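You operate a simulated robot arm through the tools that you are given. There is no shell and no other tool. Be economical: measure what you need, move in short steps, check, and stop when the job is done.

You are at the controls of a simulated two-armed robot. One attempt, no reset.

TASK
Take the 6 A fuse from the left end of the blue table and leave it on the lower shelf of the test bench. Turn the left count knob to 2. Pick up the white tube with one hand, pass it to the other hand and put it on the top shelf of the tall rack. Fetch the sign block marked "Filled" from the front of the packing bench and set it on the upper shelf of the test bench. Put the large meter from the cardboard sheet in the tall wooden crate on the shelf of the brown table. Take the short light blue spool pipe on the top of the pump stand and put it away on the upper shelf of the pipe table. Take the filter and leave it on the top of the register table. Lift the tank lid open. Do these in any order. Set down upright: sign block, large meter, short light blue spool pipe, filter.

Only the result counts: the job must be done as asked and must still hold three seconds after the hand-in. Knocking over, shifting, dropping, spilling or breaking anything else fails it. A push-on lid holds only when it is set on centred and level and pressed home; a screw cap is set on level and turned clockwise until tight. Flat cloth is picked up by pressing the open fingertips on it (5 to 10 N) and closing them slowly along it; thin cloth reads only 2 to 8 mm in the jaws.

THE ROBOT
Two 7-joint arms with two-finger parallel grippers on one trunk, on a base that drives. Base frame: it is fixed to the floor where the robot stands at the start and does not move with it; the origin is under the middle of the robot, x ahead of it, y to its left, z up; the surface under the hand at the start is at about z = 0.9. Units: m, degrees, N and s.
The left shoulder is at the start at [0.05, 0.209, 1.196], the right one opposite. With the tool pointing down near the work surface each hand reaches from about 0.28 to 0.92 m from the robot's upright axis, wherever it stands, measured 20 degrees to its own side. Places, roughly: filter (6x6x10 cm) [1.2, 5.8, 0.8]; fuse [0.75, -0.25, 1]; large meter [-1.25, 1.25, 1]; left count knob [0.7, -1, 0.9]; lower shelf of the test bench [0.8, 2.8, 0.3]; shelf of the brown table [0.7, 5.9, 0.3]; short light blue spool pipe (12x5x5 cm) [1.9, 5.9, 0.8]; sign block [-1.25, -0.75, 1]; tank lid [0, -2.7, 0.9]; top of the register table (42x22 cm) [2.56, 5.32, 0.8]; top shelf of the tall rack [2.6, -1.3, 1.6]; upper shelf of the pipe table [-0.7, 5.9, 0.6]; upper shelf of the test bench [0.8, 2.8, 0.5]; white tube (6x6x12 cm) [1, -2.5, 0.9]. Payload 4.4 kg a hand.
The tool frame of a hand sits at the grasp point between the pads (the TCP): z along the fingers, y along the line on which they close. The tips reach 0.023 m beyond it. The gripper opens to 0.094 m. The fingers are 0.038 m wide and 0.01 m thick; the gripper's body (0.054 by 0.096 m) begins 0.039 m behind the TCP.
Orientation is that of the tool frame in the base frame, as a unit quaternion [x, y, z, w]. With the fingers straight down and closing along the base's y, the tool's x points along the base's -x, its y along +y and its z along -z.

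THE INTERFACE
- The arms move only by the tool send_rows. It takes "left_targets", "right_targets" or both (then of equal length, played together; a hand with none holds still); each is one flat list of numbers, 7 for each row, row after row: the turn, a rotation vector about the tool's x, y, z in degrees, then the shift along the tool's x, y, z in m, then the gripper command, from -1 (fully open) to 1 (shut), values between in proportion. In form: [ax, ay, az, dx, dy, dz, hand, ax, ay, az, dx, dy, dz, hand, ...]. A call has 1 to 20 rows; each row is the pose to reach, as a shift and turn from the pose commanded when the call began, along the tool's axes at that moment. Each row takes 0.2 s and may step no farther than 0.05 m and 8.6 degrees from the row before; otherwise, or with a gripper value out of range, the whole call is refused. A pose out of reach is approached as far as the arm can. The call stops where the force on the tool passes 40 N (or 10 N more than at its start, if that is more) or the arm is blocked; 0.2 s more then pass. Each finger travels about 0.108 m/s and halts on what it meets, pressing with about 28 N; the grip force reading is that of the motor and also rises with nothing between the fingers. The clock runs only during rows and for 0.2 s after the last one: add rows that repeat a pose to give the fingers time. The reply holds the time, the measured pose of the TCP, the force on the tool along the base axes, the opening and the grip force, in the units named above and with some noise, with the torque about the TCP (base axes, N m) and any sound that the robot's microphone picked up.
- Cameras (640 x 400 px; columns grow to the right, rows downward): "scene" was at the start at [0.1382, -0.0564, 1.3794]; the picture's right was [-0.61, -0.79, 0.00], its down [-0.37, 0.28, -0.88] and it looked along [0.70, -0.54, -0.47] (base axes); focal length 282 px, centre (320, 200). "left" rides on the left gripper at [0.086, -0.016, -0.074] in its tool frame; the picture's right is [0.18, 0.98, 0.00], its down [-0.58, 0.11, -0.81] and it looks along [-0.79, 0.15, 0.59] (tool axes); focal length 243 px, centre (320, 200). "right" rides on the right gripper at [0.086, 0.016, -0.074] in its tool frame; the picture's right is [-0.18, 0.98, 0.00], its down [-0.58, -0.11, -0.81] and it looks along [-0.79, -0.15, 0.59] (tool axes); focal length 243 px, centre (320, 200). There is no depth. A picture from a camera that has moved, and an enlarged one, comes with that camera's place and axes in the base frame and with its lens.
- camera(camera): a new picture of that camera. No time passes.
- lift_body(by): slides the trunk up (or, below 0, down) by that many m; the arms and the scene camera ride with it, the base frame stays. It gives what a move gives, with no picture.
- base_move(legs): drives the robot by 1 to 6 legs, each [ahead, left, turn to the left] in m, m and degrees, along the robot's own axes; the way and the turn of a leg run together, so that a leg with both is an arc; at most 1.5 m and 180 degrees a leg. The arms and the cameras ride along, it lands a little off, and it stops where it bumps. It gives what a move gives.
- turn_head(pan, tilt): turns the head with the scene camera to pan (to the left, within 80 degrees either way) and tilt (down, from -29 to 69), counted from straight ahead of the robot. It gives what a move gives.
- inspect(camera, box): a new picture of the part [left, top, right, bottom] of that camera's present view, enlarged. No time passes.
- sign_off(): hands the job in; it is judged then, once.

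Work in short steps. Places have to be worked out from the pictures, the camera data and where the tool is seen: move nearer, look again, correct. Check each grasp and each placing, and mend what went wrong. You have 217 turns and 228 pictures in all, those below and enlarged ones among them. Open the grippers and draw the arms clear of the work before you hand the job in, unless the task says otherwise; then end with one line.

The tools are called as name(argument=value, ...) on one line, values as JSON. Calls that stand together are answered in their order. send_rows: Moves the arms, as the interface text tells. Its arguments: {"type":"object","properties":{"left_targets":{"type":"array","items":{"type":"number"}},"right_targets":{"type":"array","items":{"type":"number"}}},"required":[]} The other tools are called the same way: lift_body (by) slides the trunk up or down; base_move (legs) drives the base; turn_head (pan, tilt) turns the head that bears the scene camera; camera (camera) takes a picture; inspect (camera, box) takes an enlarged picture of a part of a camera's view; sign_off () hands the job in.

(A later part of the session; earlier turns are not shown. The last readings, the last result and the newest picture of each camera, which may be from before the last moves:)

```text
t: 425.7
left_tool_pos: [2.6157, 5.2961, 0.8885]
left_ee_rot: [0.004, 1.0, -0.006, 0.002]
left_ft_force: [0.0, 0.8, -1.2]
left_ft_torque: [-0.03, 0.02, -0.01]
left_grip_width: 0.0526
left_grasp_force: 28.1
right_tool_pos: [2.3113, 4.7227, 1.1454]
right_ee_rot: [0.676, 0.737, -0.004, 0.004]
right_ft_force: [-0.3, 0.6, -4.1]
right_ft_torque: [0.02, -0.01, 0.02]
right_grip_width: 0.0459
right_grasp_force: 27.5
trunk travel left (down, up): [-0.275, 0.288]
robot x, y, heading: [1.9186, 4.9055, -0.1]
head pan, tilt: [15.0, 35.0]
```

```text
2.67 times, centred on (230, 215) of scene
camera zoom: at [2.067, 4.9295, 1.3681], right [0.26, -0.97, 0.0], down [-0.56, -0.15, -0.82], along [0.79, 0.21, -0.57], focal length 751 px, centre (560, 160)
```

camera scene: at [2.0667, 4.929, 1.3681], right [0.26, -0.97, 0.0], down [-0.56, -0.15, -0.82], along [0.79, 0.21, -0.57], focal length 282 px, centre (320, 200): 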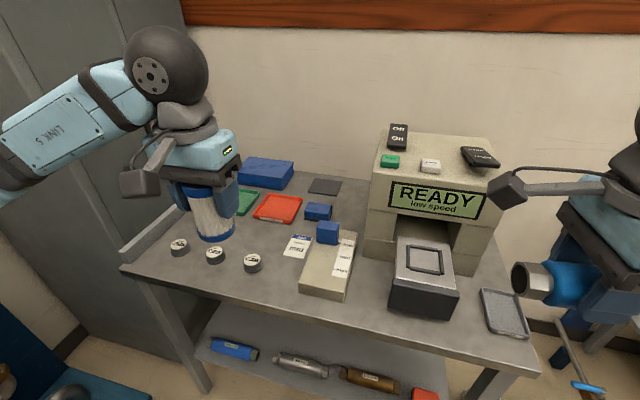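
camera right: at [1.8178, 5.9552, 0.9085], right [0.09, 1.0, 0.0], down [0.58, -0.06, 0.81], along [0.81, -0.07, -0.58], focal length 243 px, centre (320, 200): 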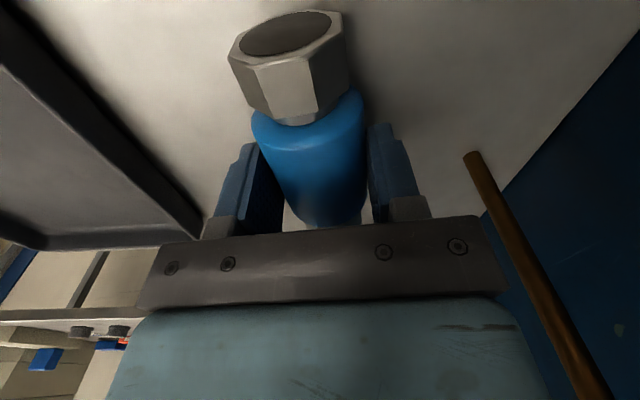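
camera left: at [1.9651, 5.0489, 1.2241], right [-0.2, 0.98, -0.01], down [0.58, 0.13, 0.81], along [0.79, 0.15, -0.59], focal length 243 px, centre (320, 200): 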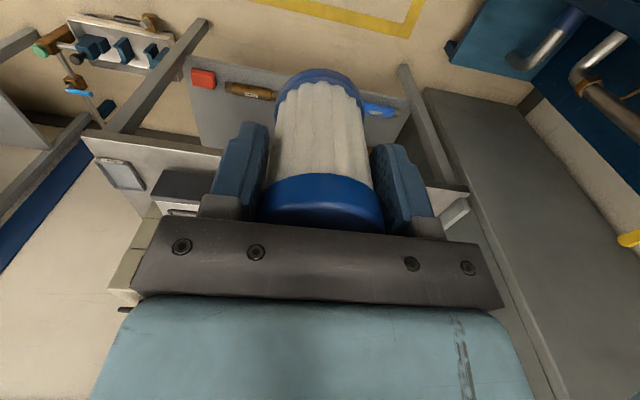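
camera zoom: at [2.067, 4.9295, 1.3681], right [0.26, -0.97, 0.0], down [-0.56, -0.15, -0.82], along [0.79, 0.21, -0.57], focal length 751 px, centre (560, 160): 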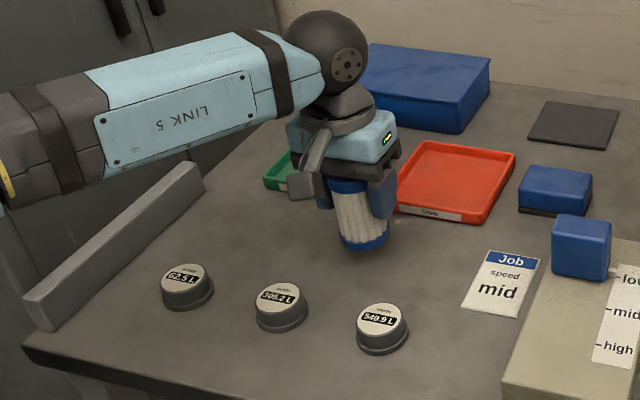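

Clear all round. I'll lower slowly to contact.

send_rows(left_targets=[0, 0, 0, 0, 0, 0.008, 0.6, 0, 0, 0, 0, 0, 0.014, 0.6, 0, 0, 0, 0, 0, 0.019, 0.6, 0, 0, 0, 0, 0, 0.023, 0.6, 0, 0, 0, 0, 0, 0.027, 0.6])

```text
t: 426.9
left_tool_pos: [2.6162, 5.2945, 0.862]
left_ee_rot: [0.003, 1.0, -0.007, 0.002]
left_ft_force: [-0.5, 0.5, 0.5]
left_ft_torque: [0.07, 0.02, 0.0]
left_grip_width: 0.0525
left_grasp_force: 27.5
right_tool_pos: [2.3115, 4.7214, 1.1445]
right_ee_rot: [0.676, 0.737, -0.003, 0.005]
right_ft_force: [-0.3, 0.2, -3.7]
right_ft_torque: [-0.02, 0.01, 0.02]
right_grip_width: 0.0462
right_grasp_force: 28.4
trunk travel left (down, up): [-0.275, 0.288]
robot x, y, heading: [1.915, 4.9058, -0.3]
head pan, tilt: [15.0, 35.0]
```

The weight has come off at z 0.862, the same height as when I picked it up. I'll open and rise straight up.

send_rows(left_targets=[0, 0, 0, 0, 0, 0.001, 0.3, 0, 0, 0, 0, 0, 0.001, 0, 0, 0, 0, 0, 0, 0.001, -0.5, 0, 0, 0, 0, 0, 0.001, -0.9, 0, 0, 0, 0, 0, 0.001, -0.9, 0, 0, 0, 0, 0, -0.04, -0.9, 0, 0, 0, 0, 0, -0.085, -0.9, 0, 0, 0, 0, 0, -0.13, -0.9, 0, 0, 0, 0, 0, -0.175, -0.9, 0, 0, 0, 0, 0, -0.22, -0.9, 0, 0, 0, 0, 0, -0.265, -0.9, 0, 0, 0, 0.045, 0, -0.28, -0.9, 0, 0, 0, 0.09, 0, -0.29, -0.9, 0, 0, 0, 0.135, 0, -0.3, -0.9, 0, 0, 0, 0.18, 0, -0.31, -0.9, 0, 0, 0, 0.225, 0, -0.32, -0.9])

camera(camera="scene")

```text
t: 430.3
left_tool_pos: [2.3884, 5.2984, 1.1804]
left_ee_rot: [0.003, 1.0, -0.006, 0.004]
left_ft_force: [0.4, -0.1, 0.1]
left_ft_torque: [0.04, -0.05, 0.01]
left_grip_width: 0.0892
left_grasp_force: 0.1
right_tool_pos: [2.3104, 4.7211, 1.1459]
right_ee_rot: [0.675, 0.737, -0.003, 0.006]
right_ft_force: [-0.7, -0.1, -3.7]
right_ft_torque: [-0.02, -0.05, -0.02]
right_grip_width: 0.0459
right_grasp_force: 27.8
trunk travel left (down, up): [-0.275, 0.288]
robot x, y, heading: [1.9137, 4.9078, -0.1]
head pan, tilt: [15.0, 35.0]
```

```text
97 pictures are left
camera scene: at [2.0645, 4.9289, 1.3684], right [0.26, -0.97, 0.0], down [-0.55, -0.15, -0.82], along [0.79, 0.21, -0.57], focal length 282 px, centre (320, 200)
```

scene: 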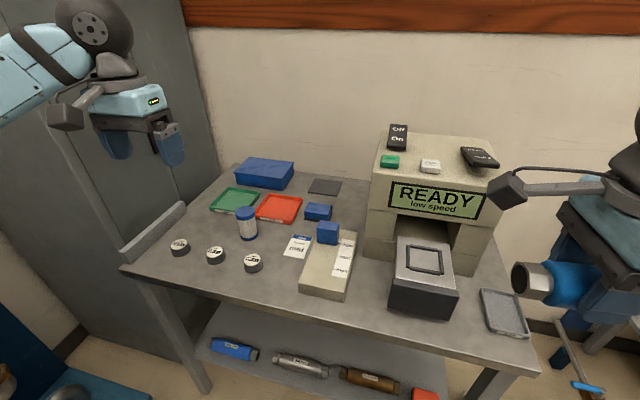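

The filter stands upright. Next the spool: I'll back off, turn north again and go west toward the pipe table.

base_move(legs=[[-0.28, -0.05, 0], [0, 0, 90], [0, 0.9, 0]])

turn_head(pan=60, tilt=25)

camera(camera="scene")

```text
t: 440.2
left_tool_pos: [0.776, 5.3317, 1.1795]
left_ee_rot: [0.711, -0.703, 0.004, -0.006]
left_ft_force: [-0.4, 0.1, -0.2]
left_ft_torque: [-0.01, 0.0, 0.01]
left_grip_width: 0.0892
left_grasp_force: 0.1
right_tool_pos: [1.3559, 5.2582, 1.1447]
right_ee_rot: [-0.052, 0.999, 0.001, 0.007]
right_ft_force: [-0.6, 0.4, -4.2]
right_ft_torque: [0.02, -0.02, -0.02]
right_grip_width: 0.0461
right_grasp_force: 27.5
trunk travel left (down, up): [-0.275, 0.288]
robot x, y, heading: [1.1743, 4.8625, 90.8]
head pan, tilt: [15.0, 35.0]
stopped in leg 3: the robot was blocked; the commanded pose is now the measured one
```

```text
t: 441.4
left_tool_pos: [0.7779, 5.3299, 1.1794]
left_ee_rot: [0.711, -0.703, 0.003, -0.006]
left_ft_force: [0.4, 0.2, 0.7]
left_ft_torque: [-0.04, -0.03, 0.01]
left_grip_width: 0.0892
left_grasp_force: 0.1
right_tool_pos: [1.357, 5.2589, 1.1451]
right_ee_rot: [-0.052, 0.999, 0.002, 0.006]
right_ft_force: [-0.1, 0.5, -4.4]
right_ft_torque: [-0.01, -0.01, -0.03]
right_grip_width: 0.0459
right_grasp_force: 27.7
trunk travel left (down, up): [-0.275, 0.288]
robot x, y, heading: [1.1776, 4.8593, 90.7]
head pan, tilt: [60.0, 25.0]
```

```text
96 pictures are left
camera scene: at [1.0943, 4.9715, 1.384], right [0.49, 0.87, 0.0], down [0.37, -0.21, -0.91], along [-0.79, 0.44, -0.42], focal length 282 px, centre (320, 200)
```

scene: 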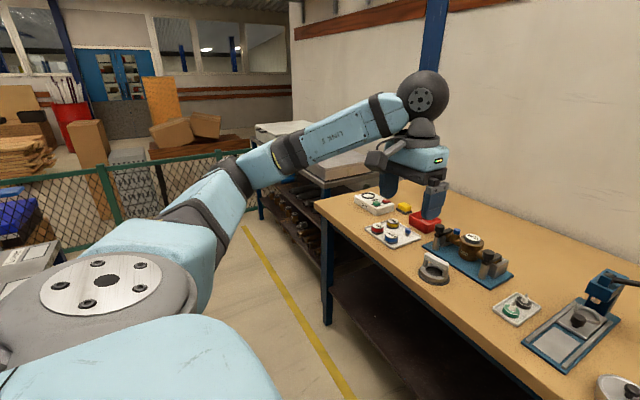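

The base is blocked on its left, probably by the metal cabinet. I'll look down that side.

turn_head(pan=79, tilt=55)

camera(camera="scene")

```text
t: 442.3
left_tool_pos: [0.7775, 5.3307, 1.18]
left_ee_rot: [0.711, -0.703, 0.003, -0.005]
left_ft_force: [0.7, 0.5, -0.4]
left_ft_torque: [0.02, -0.02, 0.03]
left_grip_width: 0.0894
left_grasp_force: 0.0
right_tool_pos: [1.3572, 5.258, 1.1443]
right_ee_rot: [-0.052, 0.999, 0.002, 0.006]
right_ft_force: [0.4, -1.0, -4.3]
right_ft_torque: [0.0, -0.04, -0.01]
right_grip_width: 0.0458
right_grasp_force: 28.0
trunk travel left (down, up): [-0.275, 0.288]
robot x, y, heading: [1.1806, 4.8556, 90.5]
head pan, tilt: [79.0, 55.0]
```

```text
95 pictures are left
camera scene: at [1.1034, 4.9393, 1.34], right [0.18, 0.98, 0.0], down [0.81, -0.15, -0.57], along [-0.57, 0.1, -0.82], focal length 282 px, centre (320, 200)
```

scene: 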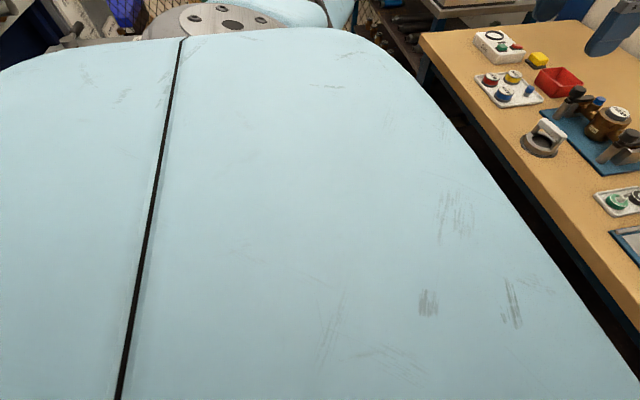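

From an earlier view, a stand reaches to about y 4.6 there. I'll move 0.2 m forward and continue left.

base_move(legs=[[0, -0.03, 0], [0.22, 0, 0], [0, 0.95, 0]])

turn_head(pan=50, tilt=25)

camera(camera="scene")

```text
t: 452.8
left_tool_pos: [-0.1415, 5.5352, 1.1804]
left_ee_rot: [0.712, -0.702, 0.003, -0.005]
left_ft_force: [0.2, 0.7, -0.1]
left_ft_torque: [0.02, 0.01, 0.04]
left_grip_width: 0.0892
left_grasp_force: 0.0
right_tool_pos: [0.4382, 5.465, 1.1446]
right_ee_rot: [-0.054, 0.999, 0.001, 0.006]
right_ft_force: [0.5, -0.2, -4.4]
right_ft_torque: [-0.03, -0.03, -0.01]
right_grip_width: 0.046
right_grasp_force: 28.2
trunk travel left (down, up): [-0.275, 0.288]
robot x, y, heading: [0.2623, 5.062, 90.8]
head pan, tilt: [79.0, 55.0]
```

```text
t: 453.7
left_tool_pos: [-0.1412, 5.5343, 1.1803]
left_ee_rot: [0.712, -0.702, 0.003, -0.006]
left_ft_force: [-0.7, 0.5, -0.5]
left_ft_torque: [-0.02, 0.0, 0.01]
left_grip_width: 0.0894
left_grasp_force: 0.0
right_tool_pos: [0.4401, 5.4663, 1.1441]
right_ee_rot: [-0.054, 0.999, 0.001, 0.005]
right_ft_force: [0.2, 0.5, -4.3]
right_ft_torque: [0.01, -0.03, -0.01]
right_grip_width: 0.0458
right_grasp_force: 28.2
trunk travel left (down, up): [-0.275, 0.288]
robot x, y, heading: [0.2594, 5.066, 90.8]
head pan, tilt: [50.0, 25.0]
```

```text
94 pictures are left
camera scene: at [0.1864, 5.1904, 1.3839], right [0.63, 0.78, 0.0], down [0.33, -0.27, -0.91], along [-0.7, 0.57, -0.42], focal length 282 px, centre (320, 200)
```

scene: 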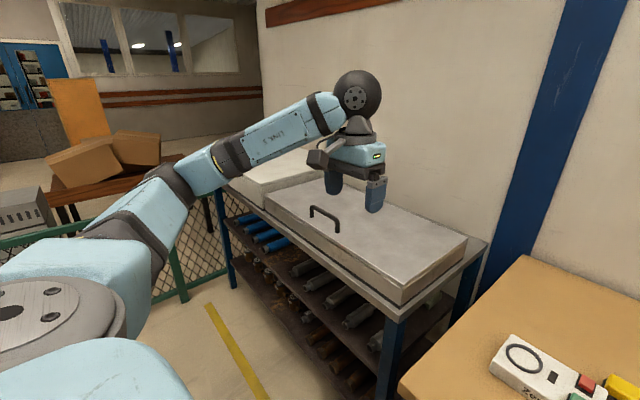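

There's the pipe table. I'll move left to face it and lower the trunk to look at its shelves.

base_move(legs=[[-0.1, 0, 0], [0, 0.8, -0.8]])

lift_body(by=-0.22)

turn_head(pan=0, tilt=38)

camera(camera="scene")

```text
t: 461.7
left_tool_pos: [-0.9119, 5.4354, 1.1805]
left_ee_rot: [-0.705, 0.709, -0.004, 0.007]
left_ft_force: [0.2, 0.0, -0.5]
left_ft_torque: [0.0, 0.02, -0.01]
left_grip_width: 0.0891
left_grasp_force: 0.1
right_tool_pos: [-0.3331, 5.3528, 1.1454]
right_ee_rot: [-0.044, 0.999, 0.001, 0.006]
right_ft_force: [0.5, -0.5, -3.6]
right_ft_torque: [-0.03, -0.01, 0.03]
right_grip_width: 0.046
right_grasp_force: 28.0
trunk travel left (down, up): [-0.275, 0.288]
robot x, y, heading: [-0.5195, 4.9551, 89.4]
head pan, tilt: [50.0, 25.0]
```

```text
t: 464.1
left_tool_pos: [-0.9116, 5.4348, 0.9613]
left_ee_rot: [-0.706, 0.709, -0.003, 0.006]
left_ft_force: [-0.2, 0.3, -0.1]
left_ft_torque: [0.01, 0.0, 0.01]
left_grip_width: 0.0893
left_grasp_force: 0.0
right_tool_pos: [-0.3324, 5.3534, 0.9251]
right_ee_rot: [-0.044, 0.999, 0.001, 0.005]
right_ft_force: [-0.6, -0.5, -4.0]
right_ft_torque: [0.03, 0.0, 0.0]
right_grip_width: 0.0459
right_grasp_force: 28.4
trunk travel left (down, up): [-0.055, 0.508]
robot x, y, heading: [-0.519, 4.9566, 89.8]
head pan, tilt: [50.0, 25.0]
```

```text
t: 465.2
left_tool_pos: [-0.9106, 5.4346, 0.9613]
left_ee_rot: [-0.706, 0.709, -0.003, 0.006]
left_ft_force: [-0.3, -0.7, 0.0]
left_ft_torque: [-0.02, -0.01, 0.0]
left_grip_width: 0.0892
left_grasp_force: 0.0
right_tool_pos: [-0.3318, 5.3547, 0.9246]
right_ee_rot: [-0.043, 0.999, 0.002, 0.006]
right_ft_force: [0.7, -1.3, -5.7]
right_ft_torque: [0.01, -0.08, 0.01]
right_grip_width: 0.0459
right_grasp_force: 28.5
trunk travel left (down, up): [-0.055, 0.508]
robot x, y, heading: [-0.52, 4.9581, 89.6]
head pan, tilt: [0.0, 38.0]
```

```text
93 pictures are left
camera scene: at [-0.5205, 5.1112, 1.1436], right [1.0, 0.0, 0.0], down [0.0, -0.62, -0.79], along [0.0, 0.79, -0.62], focal length 282 px, centre (320, 200)
```

scene: 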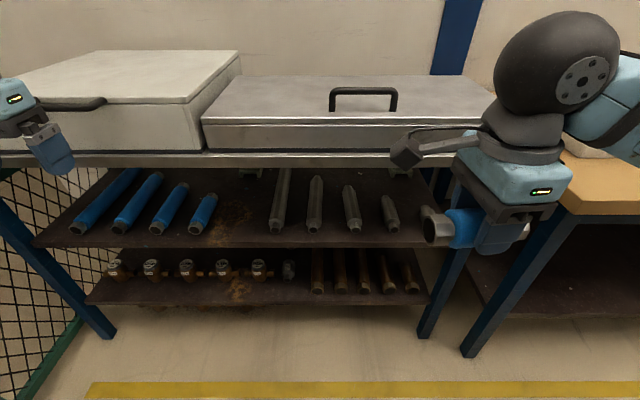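

The upper shelf (z≈0.52–0.55) has a gap at x≈-0.82 to -0.67 between the blue and grey pipes. The spool lies along x, so it fits there. I'll shift the base left and lower the right hand in front of the gap with a slight 15° pitch.

base_move(legs=[[0, 0.4, 0]])

send_rows(right_targets=[-3, 0, 0, 0, 0, 0.045, 0.7, -6, 0, 0, 0, 0, 0.09, 0.7, -9, 0, 0, 0, 0, 0.135, 0.7, -12, 0, 0, 0, 0, 0.18, 0.7, -15, 0, 0, 0, 0, 0.225, 0.7, -15, 0, 0, 0, 0, 0.265, 0.7])

camera(camera="scene")

camera(camera="right")

```text
t: 469.2
left_tool_pos: [-1.2988, 5.4371, 0.9593]
left_ee_rot: [-0.704, 0.71, -0.003, 0.006]
left_ft_force: [0.0, 0.0, -0.4]
left_ft_torque: [0.03, -0.01, -0.04]
left_grip_width: 0.0893
left_grasp_force: 0.0
right_tool_pos: [-0.7213, 5.3548, 0.925]
right_ee_rot: [-0.043, 0.999, 0.001, 0.006]
right_ft_force: [-0.4, -0.4, -4.1]
right_ft_torque: [0.03, -0.01, -0.03]
right_grip_width: 0.0458
right_grasp_force: 27.5
trunk travel left (down, up): [-0.055, 0.508]
robot x, y, heading: [-0.9063, 4.9586, 89.6]
head pan, tilt: [0.0, 38.0]
```

```text
t: 470.6
left_tool_pos: [-1.2985, 5.437, 0.9608]
left_ee_rot: [-0.704, 0.71, -0.003, 0.005]
left_ft_force: [0.3, 0.3, 0.7]
left_ft_torque: [0.01, 0.03, 0.0]
left_grip_width: 0.0894
left_grasp_force: 0.0
right_tool_pos: [-0.7187, 5.3533, 0.6587]
right_ee_rot: [-0.043, 0.991, 0.13, 0.0]
right_ft_force: [1.1, -0.7, -3.8]
right_ft_torque: [-0.03, -0.02, -0.03]
right_grip_width: 0.046
right_grasp_force: 27.5
trunk travel left (down, up): [-0.055, 0.508]
robot x, y, heading: [-0.9093, 4.9636, 89.9]
head pan, tilt: [0.0, 38.0]
```

```text
92 pictures are left
camera scene: at [-0.9086, 5.1128, 1.1437], right [1.0, -0.01, 0.0], down [0.0, -0.62, -0.79], along [0.0, 0.79, -0.62], focal length 282 px, centre (320, 200)
```

scene: 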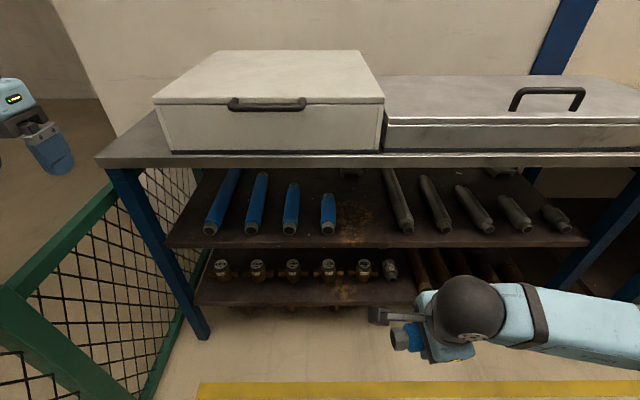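

```text
91 pictures are left
camera right: at [-0.8061, 5.3421, 0.7341], right [0.1, 0.96, 0.26], down [0.6, -0.27, 0.76], along [0.8, 0.08, -0.6], focal length 243 px, centre (320, 200)
```

right: 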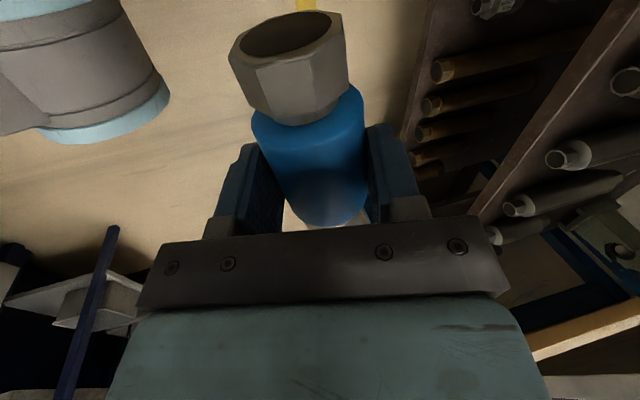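

The gap is x -0.858 to -0.686, and the shelf top is about z 0.57 with its edge at y≈5.635. I'll move the spool forward over it at a safe height, centred at x≈-0.772.

send_rows(right_targets=[0, 0, 0, 0.004, 0.0394, 0.0131, 0.7, 0, 0, 0, 0.008, 0.0789, 0.0262, 0.7, 0, 0, 0, 0.012, 0.1183, 0.0394, 0.7, 0, 0, 0, 0.015, 0.1577, 0.0525, 0.7, 0, 0, 0, 0.018, 0.1972, 0.0656, 0.7, 0, 0, 0, 0.021, 0.2366, 0.0787, 0.7, 0, 0, 0, 0.024, 0.276, 0.0919, 0.7, 0, 0, 0, 0.0263, 0.3155, 0.105, 0.7])

camera(camera="scene")

camera(camera="right")

```text
t: 472.4
left_tool_pos: [-1.2898, 5.4243, 0.9698]
left_ee_rot: [-0.701, 0.713, 0.005, 0.01]
left_ft_force: [-0.2, 0.2, 0.5]
left_ft_torque: [-0.02, -0.02, 0.01]
left_grip_width: 0.0894
left_grasp_force: 0.1
right_tool_pos: [-0.7702, 5.6605, 0.6396]
right_ee_rot: [-0.052, 0.989, 0.135, -0.003]
right_ft_force: [-0.4, 0.1, -4.2]
right_ft_torque: [-0.03, 0.0, -0.04]
right_grip_width: 0.0459
right_grasp_force: 27.9
trunk travel left (down, up): [-0.055, 0.508]
robot x, y, heading: [-0.9097, 4.9593, 89.3]
head pan, tilt: [0.0, 38.0]
```

```text
90 pictures are left
camera scene: at [-0.9029, 5.0924, 1.1457], right [1.0, -0.01, 0.0], down [-0.01, -0.6, -0.8], along [0.01, 0.8, -0.6], focal length 282 px, centre (320, 200)
```

scene: 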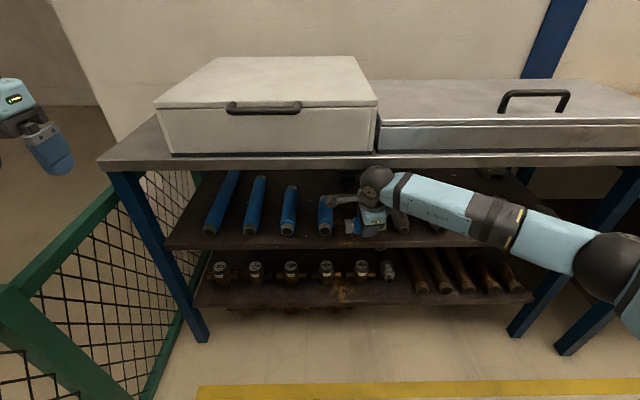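

```text
89 pictures are left
camera right: at [-0.8564, 5.6484, 0.7162], right [0.08, 0.96, 0.26], down [0.6, -0.26, 0.75], along [0.79, 0.1, -0.6], focal length 243 px, centre (320, 200)
```

right: 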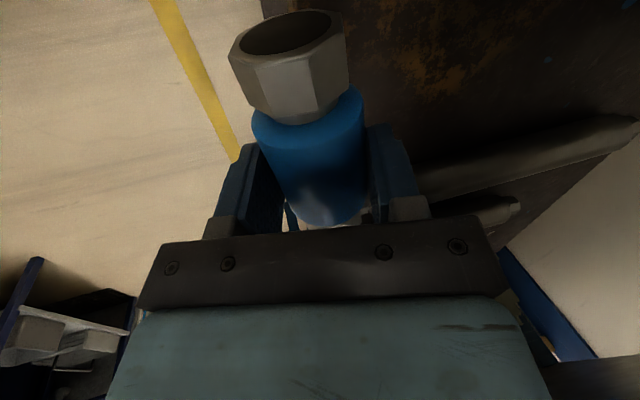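

The body tilted slightly, so the right elbow is probably pushing on a table leg. I'll retreat 8 cm, shift the base left 0.15 and then go in again.

send_rows(right_targets=[0, 0, 0, 0, -0.04, -0.0133, 0.7, 0, 0, 0, 0, -0.08, -0.0266, 0.7, 0, 0, 0, 0, -0.12, -0.04, 0.7])

turn_head(pan=-35, tilt=38)

camera(camera="scene")

```text
t: 473.2
left_tool_pos: [-1.2996, 5.4376, 0.9605]
left_ee_rot: [-0.704, 0.71, -0.003, 0.006]
left_ft_force: [1.0, -0.5, -0.4]
left_ft_torque: [0.0, -0.02, -0.03]
left_grip_width: 0.0892
left_grasp_force: 0.1
right_tool_pos: [-0.7629, 5.5598, 0.6482]
right_ee_rot: [-0.043, 0.99, 0.133, 0.0]
right_ft_force: [-0.3, -0.8, -4.2]
right_ft_torque: [-0.01, -0.01, -0.02]
right_grip_width: 0.0459
right_grasp_force: 28.1
trunk travel left (down, up): [-0.055, 0.508]
robot x, y, heading: [-0.9093, 4.963, 89.7]
head pan, tilt: [0.0, 38.0]
```

```text
t: 474.2
left_tool_pos: [-1.2994, 5.4375, 0.9593]
left_ee_rot: [-0.704, 0.71, -0.003, 0.006]
left_ft_force: [-0.2, -0.6, 0.2]
left_ft_torque: [-0.02, -0.02, 0.02]
left_grip_width: 0.0893
left_grasp_force: 0.0
right_tool_pos: [-0.7624, 5.5604, 0.6471]
right_ee_rot: [-0.043, 0.99, 0.132, 0.001]
right_ft_force: [-0.7, 0.2, -5.2]
right_ft_torque: [-0.01, -0.02, 0.01]
right_grip_width: 0.0458
right_grasp_force: 28.3
trunk travel left (down, up): [-0.055, 0.508]
robot x, y, heading: [-0.9054, 4.9591, 89.7]
head pan, tilt: [-35.0, 38.0]
```

```text
88 pictures are left
camera scene: at [-0.8595, 5.097, 1.1436], right [0.82, -0.58, 0.0], down [-0.36, -0.5, -0.79], along [0.46, 0.64, -0.62], focal length 282 px, centre (320, 200)
```

scene: 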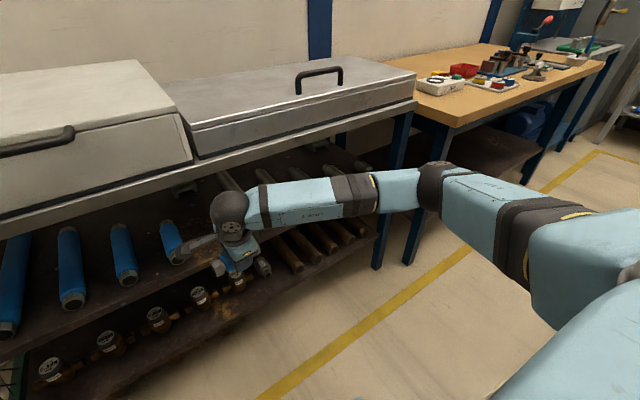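

The elbow is right beside the brown table's leg and nothing has moved. I'll shift the base left 0.16 and re-aim the hand.

base_move(legs=[[0, 0.16, 0]])

send_rows(right_targets=[0, 0, 0, -0.04, 0, 0, 0.7, 0, 0, 0, -0.08, 0, 0, 0.7, 0, 0, 0, -0.12, 0, 0, 0.7, 0, 0, 0, -0.145, 0, 0, 0.7])

camera(camera="scene")

```text
t: 476.3
left_tool_pos: [-1.4571, 5.4395, 0.9607]
left_ee_rot: [-0.704, 0.71, -0.003, 0.006]
left_ft_force: [-0.8, 0.8, -0.6]
left_ft_torque: [0.02, 0.01, 0.0]
left_grip_width: 0.0891
left_grasp_force: 0.1
right_tool_pos: [-0.9218, 5.562, 0.6479]
right_ee_rot: [-0.044, 0.99, 0.131, 0.0]
right_ft_force: [-0.1, -0.1, -4.4]
right_ft_torque: [-0.02, -0.01, -0.03]
right_grip_width: 0.046
right_grasp_force: 27.7
trunk travel left (down, up): [-0.055, 0.508]
robot x, y, heading: [-1.0655, 4.9594, 89.4]
head pan, tilt: [-35.0, 38.0]
```

```text
t: 477.3
left_tool_pos: [-1.456, 5.4389, 0.9615]
left_ee_rot: [-0.705, 0.709, -0.003, 0.005]
left_ft_force: [0.1, 1.8, 1.0]
left_ft_torque: [0.0, 0.01, -0.01]
left_grip_width: 0.0893
left_grasp_force: 0.0
right_tool_pos: [-0.7774, 5.5727, 0.6488]
right_ee_rot: [-0.043, 0.99, 0.131, 0.001]
right_ft_force: [-0.7, 0.6, -4.6]
right_ft_torque: [-0.04, 0.01, -0.02]
right_grip_width: 0.0463
right_grasp_force: 27.8
trunk travel left (down, up): [-0.055, 0.508]
robot x, y, heading: [-1.0611, 4.9628, 90.0]
head pan, tilt: [-35.0, 38.0]
```

```text
87 pictures are left
camera scene: at [-1.0176, 5.0978, 1.1436], right [0.82, -0.58, 0.0], down [-0.36, -0.5, -0.79], along [0.46, 0.64, -0.62], focal length 282 px, centre (320, 200)
```

scene: 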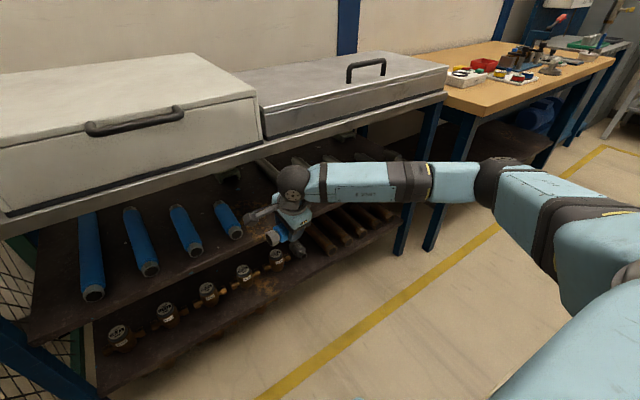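

The elbow now has room. I'll move forward to y≈5.685 over the gap.

send_rows(right_targets=[0, 0, 0, -0.004, 0.035, 0.0145, 0.7, 0, 0, 0, -0.008, 0.07, 0.029, 0.7, 0, 0, 0, -0.012, 0.104, 0.0435, 0.7])

turn_head(pan=-20, tilt=38)

inspect(camera="scene", box=[240, 130, 460, 270])

```text
t: 478.1
left_tool_pos: [-1.452, 5.4253, 0.9687]
left_ee_rot: [-0.701, 0.713, 0.003, 0.011]
left_ft_force: [0.8, 0.6, -0.7]
left_ft_torque: [0.03, 0.0, 0.02]
left_grip_width: 0.0892
left_grasp_force: 0.2
right_tool_pos: [-0.7779, 5.6636, 0.6331]
right_ee_rot: [-0.051, 0.99, 0.134, -0.001]
right_ft_force: [-0.1, 0.1, -4.4]
right_ft_torque: [-0.03, -0.02, 0.0]
right_grip_width: 0.0458
right_grasp_force: 27.8
trunk travel left (down, up): [-0.055, 0.508]
robot x, y, heading: [-1.0668, 4.9545, 89.3]
head pan, tilt: [-35.0, 38.0]
```

```text
t: 478.8
left_tool_pos: [-1.4523, 5.4261, 0.9707]
left_ee_rot: [-0.701, 0.713, 0.006, 0.011]
left_ft_force: [-0.8, 0.8, 0.9]
left_ft_torque: [0.01, -0.03, 0.0]
left_grip_width: 0.0891
left_grasp_force: 0.1
right_tool_pos: [-0.7764, 5.6635, 0.6342]
right_ee_rot: [-0.051, 0.99, 0.132, 0.0]
right_ft_force: [-0.4, 0.4, -3.7]
right_ft_torque: [-0.02, -0.04, 0.0]
right_grip_width: 0.0459
right_grasp_force: 28.0
trunk travel left (down, up): [-0.055, 0.508]
robot x, y, heading: [-1.0692, 4.9597, 89.0]
head pan, tilt: [-20.0, 38.0]
```

```text
2.86 times, centred on (350, 200) of scene
camera zoom: at [-1.0354, 5.0901, 1.1463], right [0.94, -0.35, -0.01], down [-0.22, -0.56, -0.8], along [0.28, 0.75, -0.6], focal length 805 px, centre (234, 200)
```

zoom: 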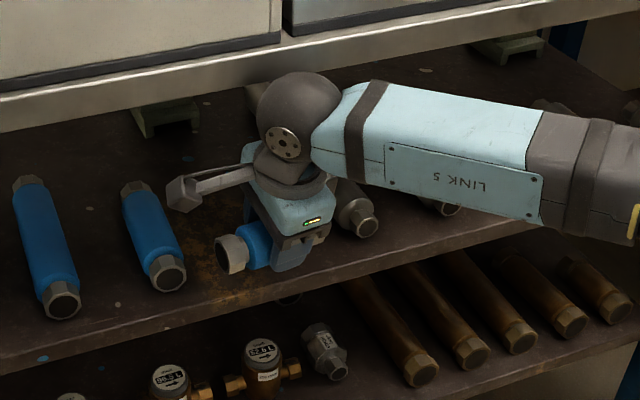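

It's the wrist touching the tabletop edge: the hand must lie flatter than the current grasp allows. I'll regrasp the spool with more pitch so it stays level when placed, using the free front-left corner of the brown table. First I'll retreat.

send_rows(right_targets=[0, 0, 0, 0, -0.045, -0.012, 0.7, 0, 0, 0, 0, -0.09, -0.024, 0.7, 2, 0, 0, 0, -0.135, -0.036, 0.7, 5, 0, 0, 0, -0.18, -0.048, 0.7, 8, 0, 0, 0, -0.225, -0.06, 0.7, 11, 0, 0, 0, -0.26, -0.07, 0.7, 15, 0, 0, 0, -0.29, -0.08, 0.7])

lift_body(by=0.22)

base_move(legs=[[0, -1.0, 0.5]])

turn_head(pan=-15, tilt=40)

camera(camera="scene")

```text
t: 480.4
left_tool_pos: [-1.4568, 5.4377, 0.9608]
left_ee_rot: [-0.705, 0.71, -0.003, 0.006]
left_ft_force: [0.4, -0.4, -0.2]
left_ft_torque: [-0.01, -0.01, -0.03]
left_grip_width: 0.0891
left_grasp_force: 0.1
right_tool_pos: [-0.7468, 5.3871, 0.6349]
right_ee_rot: [-0.043, 0.999, 0.001, 0.006]
right_ft_force: [0.0, 0.3, -4.6]
right_ft_torque: [0.01, -0.04, -0.01]
right_grip_width: 0.0461
right_grasp_force: 28.2
trunk travel left (down, up): [-0.055, 0.508]
robot x, y, heading: [-1.0659, 4.959, 89.3]
head pan, tilt: [-20.0, 38.0]
```

```text
t: 482.8
left_tool_pos: [-1.4561, 5.4384, 1.1813]
left_ee_rot: [-0.705, 0.71, -0.003, 0.006]
left_ft_force: [0.1, -0.2, 0.3]
left_ft_torque: [0.03, 0.06, 0.0]
left_grip_width: 0.0891
left_grasp_force: 0.1
right_tool_pos: [-0.7481, 5.3874, 0.8549]
right_ee_rot: [-0.043, 0.999, 0.001, 0.007]
right_ft_force: [-0.6, 0.2, -3.9]
right_ft_torque: [0.02, -0.02, 0.0]
right_grip_width: 0.0456
right_grasp_force: 27.8
trunk travel left (down, up): [-0.275, 0.288]
robot x, y, heading: [-1.0649, 4.9597, 89.8]
head pan, tilt: [-20.0, 38.0]
```

```text
t: 491.9
left_tool_pos: [-0.4538, 5.432, 1.1799]
left_ee_rot: [-0.703, 0.711, -0.003, 0.005]
left_ft_force: [-0.1, -0.3, 0.6]
left_ft_torque: [-0.01, -0.01, 0.0]
left_grip_width: 0.0893
left_grasp_force: 0.0
right_tool_pos: [0.2585, 5.3781, 0.8559]
right_ee_rot: [-0.04, 0.999, 0.002, 0.006]
right_ft_force: [-0.5, -0.7, -4.2]
right_ft_torque: [0.02, -0.05, 0.02]
right_grip_width: 0.0458
right_grasp_force: 28.2
trunk travel left (down, up): [-0.275, 0.288]
robot x, y, heading: [-0.0638, 4.953, 89.4]
head pan, tilt: [-20.0, 38.0]
```

```text
t: 492.5
left_tool_pos: [-0.4528, 5.4317, 1.1816]
left_ee_rot: [-0.703, 0.711, -0.002, 0.005]
left_ft_force: [-0.2, 0.3, -0.3]
left_ft_torque: [0.02, 0.01, -0.02]
left_grip_width: 0.0893
left_grasp_force: 0.1
right_tool_pos: [0.2566, 5.3777, 0.8554]
right_ee_rot: [-0.04, 0.999, 0.001, 0.006]
right_ft_force: [0.1, 0.4, -4.8]
right_ft_torque: [-0.01, -0.01, 0.02]
right_grip_width: 0.0458
right_grasp_force: 27.7
trunk travel left (down, up): [-0.275, 0.288]
robot x, y, heading: [-0.0656, 4.9525, 89.2]
head pan, tilt: [-15.0, 40.0]
```

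```text
85 pictures are left
camera scene: at [-0.0424, 5.1016, 1.3606], right [0.96, -0.27, 0.0], down [-0.17, -0.62, -0.77], along [0.21, 0.74, -0.64], focal length 282 px, centre (320, 200)
```

scene: 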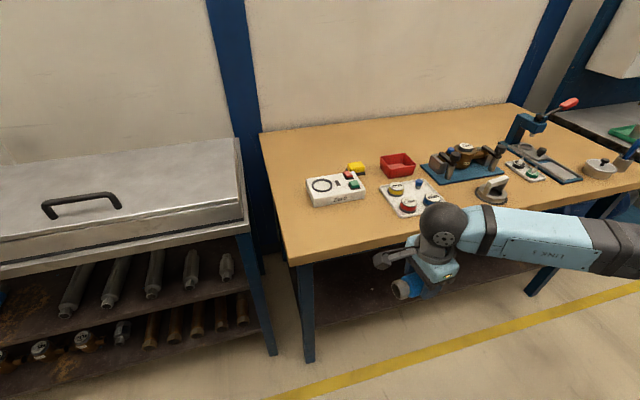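

There's a clear spot at about (0.12, 5.63). I'll set the spool down there vertically.

send_rows(right_targets=[0, 0, 0, 0, 0, -0.04, 0.7, 0, 0, 0, 0, 0, -0.08, 0.7, 0, 0, 0, 0.02, 0.043, -0.09, 0.7, 0, 0, 0, 0.04, 0.087, -0.09, 0.7, 0, 0, 0, 0.06, 0.13, -0.09, 0.7, 0, 0, 0, 0.08, 0.174, -0.09, 0.7, 0, 0, 0, 0.1, 0.218, -0.09, 0.7, 0, 0, 0, 0.1165, 0.262, -0.09, 0.7, 0, 0, 0, 0.1165, 0.262, -0.05, 0.7, 0, 0, 0, 0.1165, 0.262, -0.01, 0.7, 0, 0, 0, 0.1165, 0.262, 0.01, 0.7, 0, 0, 0, 0.1165, 0.262, 0.018, 0.7])

camera(camera="scene")

```text
t: 495.1
left_tool_pos: [-0.4534, 5.4326, 1.1803]
left_ee_rot: [-0.702, 0.712, -0.003, 0.006]
left_ft_force: [0.5, -0.3, 0.9]
left_ft_torque: [0.0, 0.02, 0.0]
left_grip_width: 0.0894
left_grasp_force: 0.0
right_tool_pos: [0.1193, 5.6302, 0.8358]
right_ee_rot: [-0.041, 0.999, 0.001, 0.006]
right_ft_force: [0.6, -0.3, -1.7]
right_ft_torque: [-0.03, -0.14, -0.02]
right_grip_width: 0.0458
right_grasp_force: 28.0
trunk travel left (down, up): [-0.275, 0.288]
robot x, y, heading: [-0.0675, 4.9548, 89.3]
head pan, tilt: [-15.0, 40.0]
```

```text
84 pictures are left
camera scene: at [-0.0426, 5.1013, 1.3607], right [0.96, -0.27, 0.0], down [-0.17, -0.62, -0.77], along [0.21, 0.74, -0.64], focal length 282 px, centre (320, 200)
```

scene: 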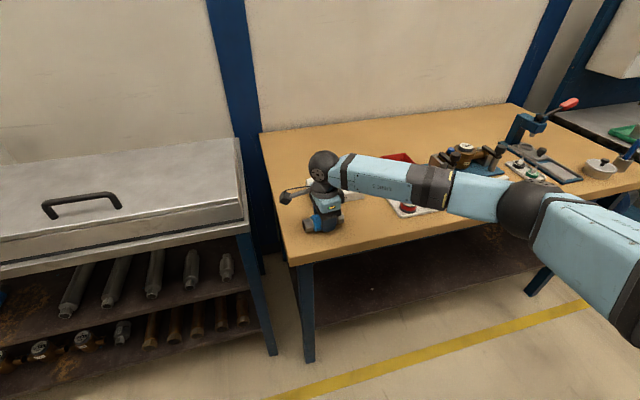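

It's touching down. In one sequence I'll release, lift off, pitch to 25° and regrasp the pipe near the fingertips.

send_rows(right_targets=[0, 0, 0, 0, 0, 0.003, 0.7, 0, 0, 0, 0, 0, 0.003, 0.2, 0, 0, 0, 0, 0, 0.003, -0.2, 0, 0, 0, 0, 0, 0.003, -0.6, 0, 0, 0, 0, 0, 0.003, -0.6, 0, 0, 0, 0, 0, -0.035, -0.6, 0, 0, 0, 0, 0, -0.0783, -0.4, -6, 0, 0, 0, -0.01, -0.0783, -0.19, -12, 0, 0, 0, -0.02, -0.0783, -0.19, -18, 0, 0, 0, -0.032, -0.0783, -0.19, -25, 0, 0, 0, -0.0425, -0.0783, -0.19, -25, 0, 0, 0, -0.0425, -0.0783, -0.19])

inspect(camera="scene", box=[250, 130, 410, 250])

camera(camera="right")

```text
t: 497.7
left_tool_pos: [-0.4527, 5.4324, 1.1801]
left_ee_rot: [-0.703, 0.711, -0.003, 0.007]
left_ft_force: [-0.4, 0.1, 0.6]
left_ft_torque: [0.02, 0.01, 0.02]
left_grip_width: 0.0894
left_grasp_force: 0.1
right_tool_pos: [0.1225, 5.588, 0.9161]
right_ee_rot: [-0.04, 0.975, 0.217, -0.002]
right_ft_force: [-0.1, 0.3, 0.6]
right_ft_torque: [-0.02, -0.01, 0.02]
right_grip_width: 0.056
right_grasp_force: 0.0
trunk travel left (down, up): [-0.275, 0.288]
robot x, y, heading: [-0.0657, 4.9509, 89.3]
head pan, tilt: [-15.0, 40.0]
```

```text
3.33 times, centred on (330, 190) of scene
camera zoom: at [-0.043, 5.1016, 1.3606], right [0.96, -0.27, 0.0], down [-0.17, -0.62, -0.77], along [0.21, 0.74, -0.64], focal length 939 px, centre (287, 233)
```

zoom: 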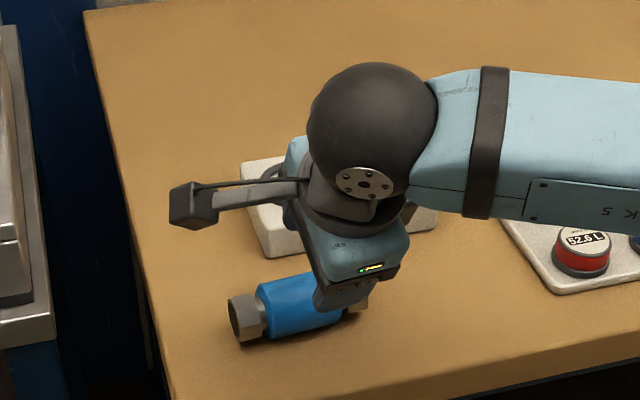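

```text
82 pictures are left
camera right: at [0.0366, 5.5635, 0.9883], right [0.11, 0.9, 0.42], down [0.61, -0.39, 0.69], along [0.79, 0.18, -0.59], focal length 243 px, centre (320, 200)
```

right: 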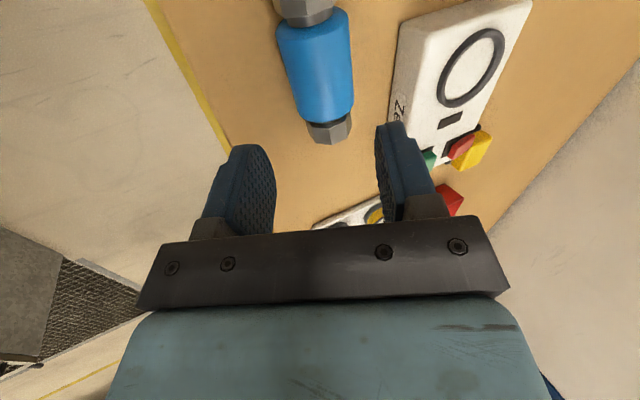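

The pipe lies on the tool axis. I'll advance 84 mm and close.

send_rows(right_targets=[0, 0, 0, 0, 0, 0.035, -0.19, 0, 0, 0, 0, -0.001, 0.065, -0.19, 0, 0, 0, 0, -0.001, 0.083, -0.19, 0, 0, 0, 0, -0.001, 0.083, 0.1, 0, 0, 0, 0, -0.001, 0.083, 0.4, 0, 0, 0, 0, -0.001, 0.083, 0.7, 0, 0, 0, 0, -0.001, 0.083, 0.7])

camera(camera="right")

```text
t: 499.3
left_tool_pos: [-0.453, 5.4318, 1.1811]
left_ee_rot: [-0.703, 0.712, -0.002, 0.007]
left_ft_force: [-0.1, -0.5, 0.0]
left_ft_torque: [-0.01, 0.01, -0.03]
left_grip_width: 0.0891
left_grasp_force: 0.0
right_tool_pos: [0.1193, 5.6201, 0.8408]
right_ee_rot: [-0.04, 0.975, 0.217, -0.002]
right_ft_force: [0.4, 1.9, 2.9]
right_ft_torque: [0.1, -0.01, 0.33]
right_grip_width: 0.0455
right_grasp_force: 27.5
trunk travel left (down, up): [-0.275, 0.288]
robot x, y, heading: [-0.064, 4.9525, 89.2]
head pan, tilt: [-15.0, 40.0]
```

```text
81 pictures are left
camera right: at [0.0333, 5.5966, 0.9125], right [0.11, 0.9, 0.42], down [0.61, -0.39, 0.69], along [0.79, 0.18, -0.59], focal length 243 px, centre (320, 200)
```

right: 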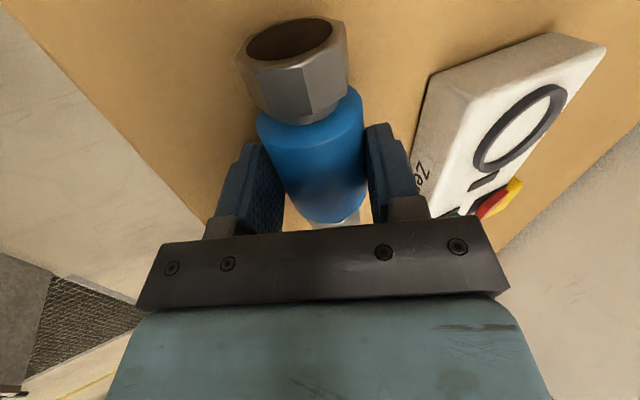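

Regrasped securely. I'll lift, back away and return to the pipe table with the trunk lowered.

send_rows(right_targets=[0, 0, 0, 0, 0.017, -0.036, 0.7, 0, 0, 0, 0, 0.034, -0.0725, 0.7, 0, 0, 0, 0, -0.007, -0.0915, 0.7, 0, 0, 0, 0, -0.048, -0.1105, 0.7, 0, 0, 0, 0, -0.089, -0.1295, 0.7, 0, 0, 0, 0, -0.13, -0.1485, 0.7, 0, 0, 0, 0, -0.171, -0.1675, 0.7, 0, 0, 0, 0, -0.211, -0.1867, 0.7])

base_move(legs=[[0, 0.9, 0.5]])

lift_body(by=-0.22)

turn_head(pan=-10, tilt=38)

camera(camera="scene")

```text
t: 501.1
left_tool_pos: [-0.4529, 5.4321, 1.1811]
left_ee_rot: [-0.703, 0.711, -0.003, 0.007]
left_ft_force: [0.7, 0.1, 0.5]
left_ft_torque: [-0.02, 0.0, 0.01]
left_grip_width: 0.0893
left_grasp_force: 0.1
right_tool_pos: [0.1422, 5.3503, 0.9188]
right_ee_rot: [-0.04, 0.975, 0.217, -0.003]
right_ft_force: [0.5, -1.0, -4.4]
right_ft_torque: [-0.04, 0.02, 0.01]
right_grip_width: 0.0457
right_grasp_force: 28.3
trunk travel left (down, up): [-0.275, 0.288]
robot x, y, heading: [-0.0657, 4.9503, 89.4]
head pan, tilt: [-15.0, 40.0]
```

```text
t: 509.4
left_tool_pos: [-1.3571, 5.4287, 1.1815]
left_ee_rot: [0.708, -0.706, 0.003, -0.006]
left_ft_force: [0.0, -0.2, 0.2]
left_ft_torque: [0.01, -0.02, 0.0]
left_grip_width: 0.0893
left_grasp_force: 0.0
right_tool_pos: [-0.7614, 5.356, 0.917]
right_ee_rot: [-0.048, 0.975, 0.218, -0.005]
right_ft_force: [0.9, 0.2, -4.3]
right_ft_torque: [-0.05, -0.02, 0.02]
right_grip_width: 0.0456
right_grasp_force: 28.2
trunk travel left (down, up): [-0.275, 0.288]
robot x, y, heading: [-0.9646, 4.963, 90.3]
head pan, tilt: [-15.0, 40.0]
```

```text
t: 511.7
left_tool_pos: [-1.3579, 5.428, 0.9597]
left_ee_rot: [0.708, -0.707, 0.003, -0.006]
left_ft_force: [-1.0, 0.0, 1.0]
left_ft_torque: [0.0, -0.02, 0.03]
left_grip_width: 0.0894
left_grasp_force: 0.0
right_tool_pos: [-0.7611, 5.3563, 0.6977]
right_ee_rot: [-0.048, 0.975, 0.217, -0.005]
right_ft_force: [-0.7, 0.2, -3.5]
right_ft_torque: [-0.02, -0.03, 0.0]
right_grip_width: 0.0456
right_grasp_force: 27.8
trunk travel left (down, up): [-0.055, 0.508]
robot x, y, heading: [-0.9632, 4.9578, 89.9]
head pan, tilt: [-15.0, 40.0]
```

```text
t: 512.4
left_tool_pos: [-1.357, 5.4282, 0.9595]
left_ee_rot: [0.708, -0.706, 0.003, -0.006]
left_ft_force: [0.7, -0.2, -0.4]
left_ft_torque: [0.03, 0.0, 0.04]
left_grip_width: 0.0892
left_grasp_force: 0.1
right_tool_pos: [-0.7623, 5.3561, 0.6978]
right_ee_rot: [-0.048, 0.975, 0.217, -0.004]
right_ft_force: [0.5, 0.0, -3.8]
right_ft_torque: [-0.01, -0.01, 0.04]
right_grip_width: 0.0456
right_grasp_force: 27.7
trunk travel left (down, up): [-0.055, 0.508]
robot x, y, heading: [-0.9601, 4.9562, 90.4]
head pan, tilt: [-10.0, 38.0]
```

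```text
80 pictures are left
camera scene: at [-0.9492, 5.1069, 1.1436], right [0.99, -0.17, 0.0], down [-0.1, -0.61, -0.79], along [0.13, 0.78, -0.62], focal length 282 px, centre (320, 200)
```

scene: 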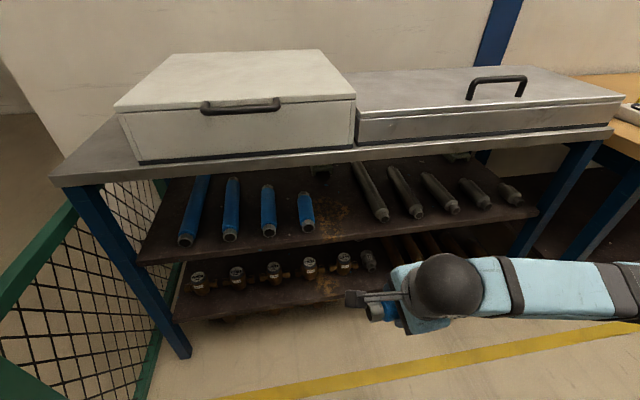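

Moving forward over the gap at low height, keeping the 25° pitch.

send_rows(right_targets=[0, 0, 0, -0.003, 0.032, 0.0244, 0.7, 0, 0, 0, -0.006, 0.0645, 0.049, 0.7, 0, 0, 0, -0.009, 0.097, 0.0734, 0.7, 0, 0, 0, -0.012, 0.129, 0.0978, 0.7, 0, 0, 0, -0.015, 0.1615, 0.1223, 0.7, 0, 0, 0, -0.018, 0.194, 0.1468, 0.7, 0, 0, 0, -0.021, 0.226, 0.1712, 0.7, 0, 0, 0, -0.024, 0.2584, 0.1957, 0.7])

inspect(camera="scene", box=[260, 120, 480, 260])

camera(camera="right")

```text
t: 514.1
left_tool_pos: [-1.3577, 5.4295, 0.9607]
left_ee_rot: [0.708, -0.706, 0.003, -0.006]
left_ft_force: [0.7, 0.1, -0.4]
left_ft_torque: [0.03, 0.01, 0.01]
left_grip_width: 0.0892
left_grasp_force: 0.0
right_tool_pos: [-0.7683, 5.6748, 0.6319]
right_ee_rot: [-0.049, 0.975, 0.217, -0.004]
right_ft_force: [-0.2, 0.1, -4.4]
right_ft_torque: [-0.04, 0.01, -0.02]
right_grip_width: 0.0458
right_grasp_force: 28.3
trunk travel left (down, up): [-0.055, 0.508]
robot x, y, heading: [-0.9636, 4.9525, 90.3]
head pan, tilt: [-10.0, 38.0]
```

```text
2.86 times, centred on (370, 190) of scene
camera zoom: at [-0.9495, 5.1074, 1.1435], right [0.99, -0.17, 0.0], down [-0.1, -0.61, -0.79], along [0.13, 0.78, -0.62], focal length 805 px, centre (177, 229)
```

zoom: 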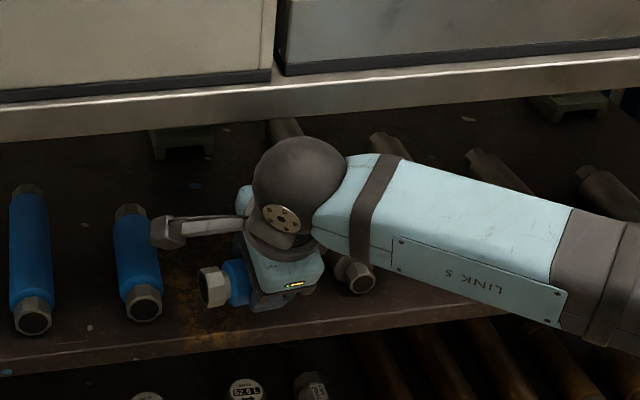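

```text
78 pictures are left
camera right: at [-0.8537, 5.6492, 0.7047], right [0.09, 0.9, 0.42], down [0.61, -0.38, 0.69], along [0.78, 0.19, -0.59], focal length 243 px, centre (320, 200)
```

right: 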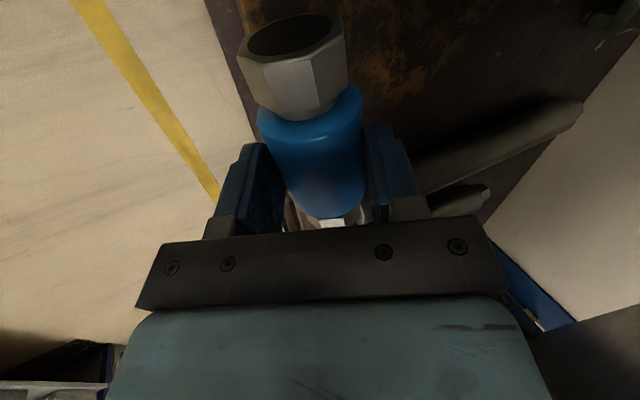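

There's no body tilt now. I'll lower it gently to contact, moving about 8 mm deeper.

send_rows(right_targets=[0, 0, 0, 0, 0.003, 0.006, 0.7, 0, 0, 0, 0, 0.001, 0.012, 0.7, 0, 0, 0, 0, 0, 0.017, 0.7, 0, 0, 0, 0, -0.0013, 0.0215, 0.7])

```text
t: 515.1
left_tool_pos: [-1.3571, 5.4292, 0.9604]
left_ee_rot: [0.708, -0.706, 0.003, -0.006]
left_ft_force: [-0.6, 0.1, 0.6]
left_ft_torque: [-0.02, -0.02, 0.03]
left_grip_width: 0.0895
left_grasp_force: 0.0
right_tool_pos: [-0.7661, 5.6827, 0.6111]
right_ee_rot: [-0.048, 0.975, 0.217, -0.005]
right_ft_force: [-0.2, -0.8, -4.2]
right_ft_torque: [-0.04, 0.0, 0.0]
right_grip_width: 0.0457
right_grasp_force: 27.9
trunk travel left (down, up): [-0.055, 0.508]
robot x, y, heading: [-0.9608, 4.9567, 90.6]
head pan, tilt: [-10.0, 38.0]
```

Not touching yet. Continuing down in 4 mm steps.

send_rows(right_targets=[0, 0, 0, 0, -0.0017, 0.0036, 0.7, 0, 0, 0, 0, -0.0034, 0.0072, 0.7, 0, 0, 0, 0, -0.0051, 0.0109, 0.7, 0, 0, 0, 0, -0.0068, 0.0145, 0.7])

```text
t: 516.1
left_tool_pos: [-1.3573, 5.4289, 0.9602]
left_ee_rot: [0.708, -0.706, 0.002, -0.006]
left_ft_force: [0.8, -0.3, -0.1]
left_ft_torque: [0.01, -0.02, -0.01]
left_grip_width: 0.0892
left_grasp_force: 0.0
right_tool_pos: [-0.7674, 5.6814, 0.595]
right_ee_rot: [-0.048, 0.975, 0.218, -0.004]
right_ft_force: [0.5, 0.6, -3.9]
right_ft_torque: [-0.04, 0.01, -0.02]
right_grip_width: 0.0457
right_grasp_force: 28.1
trunk travel left (down, up): [-0.055, 0.508]
robot x, y, heading: [-0.9613, 4.9545, 90.1]
head pan, tilt: [-10.0, 38.0]
```

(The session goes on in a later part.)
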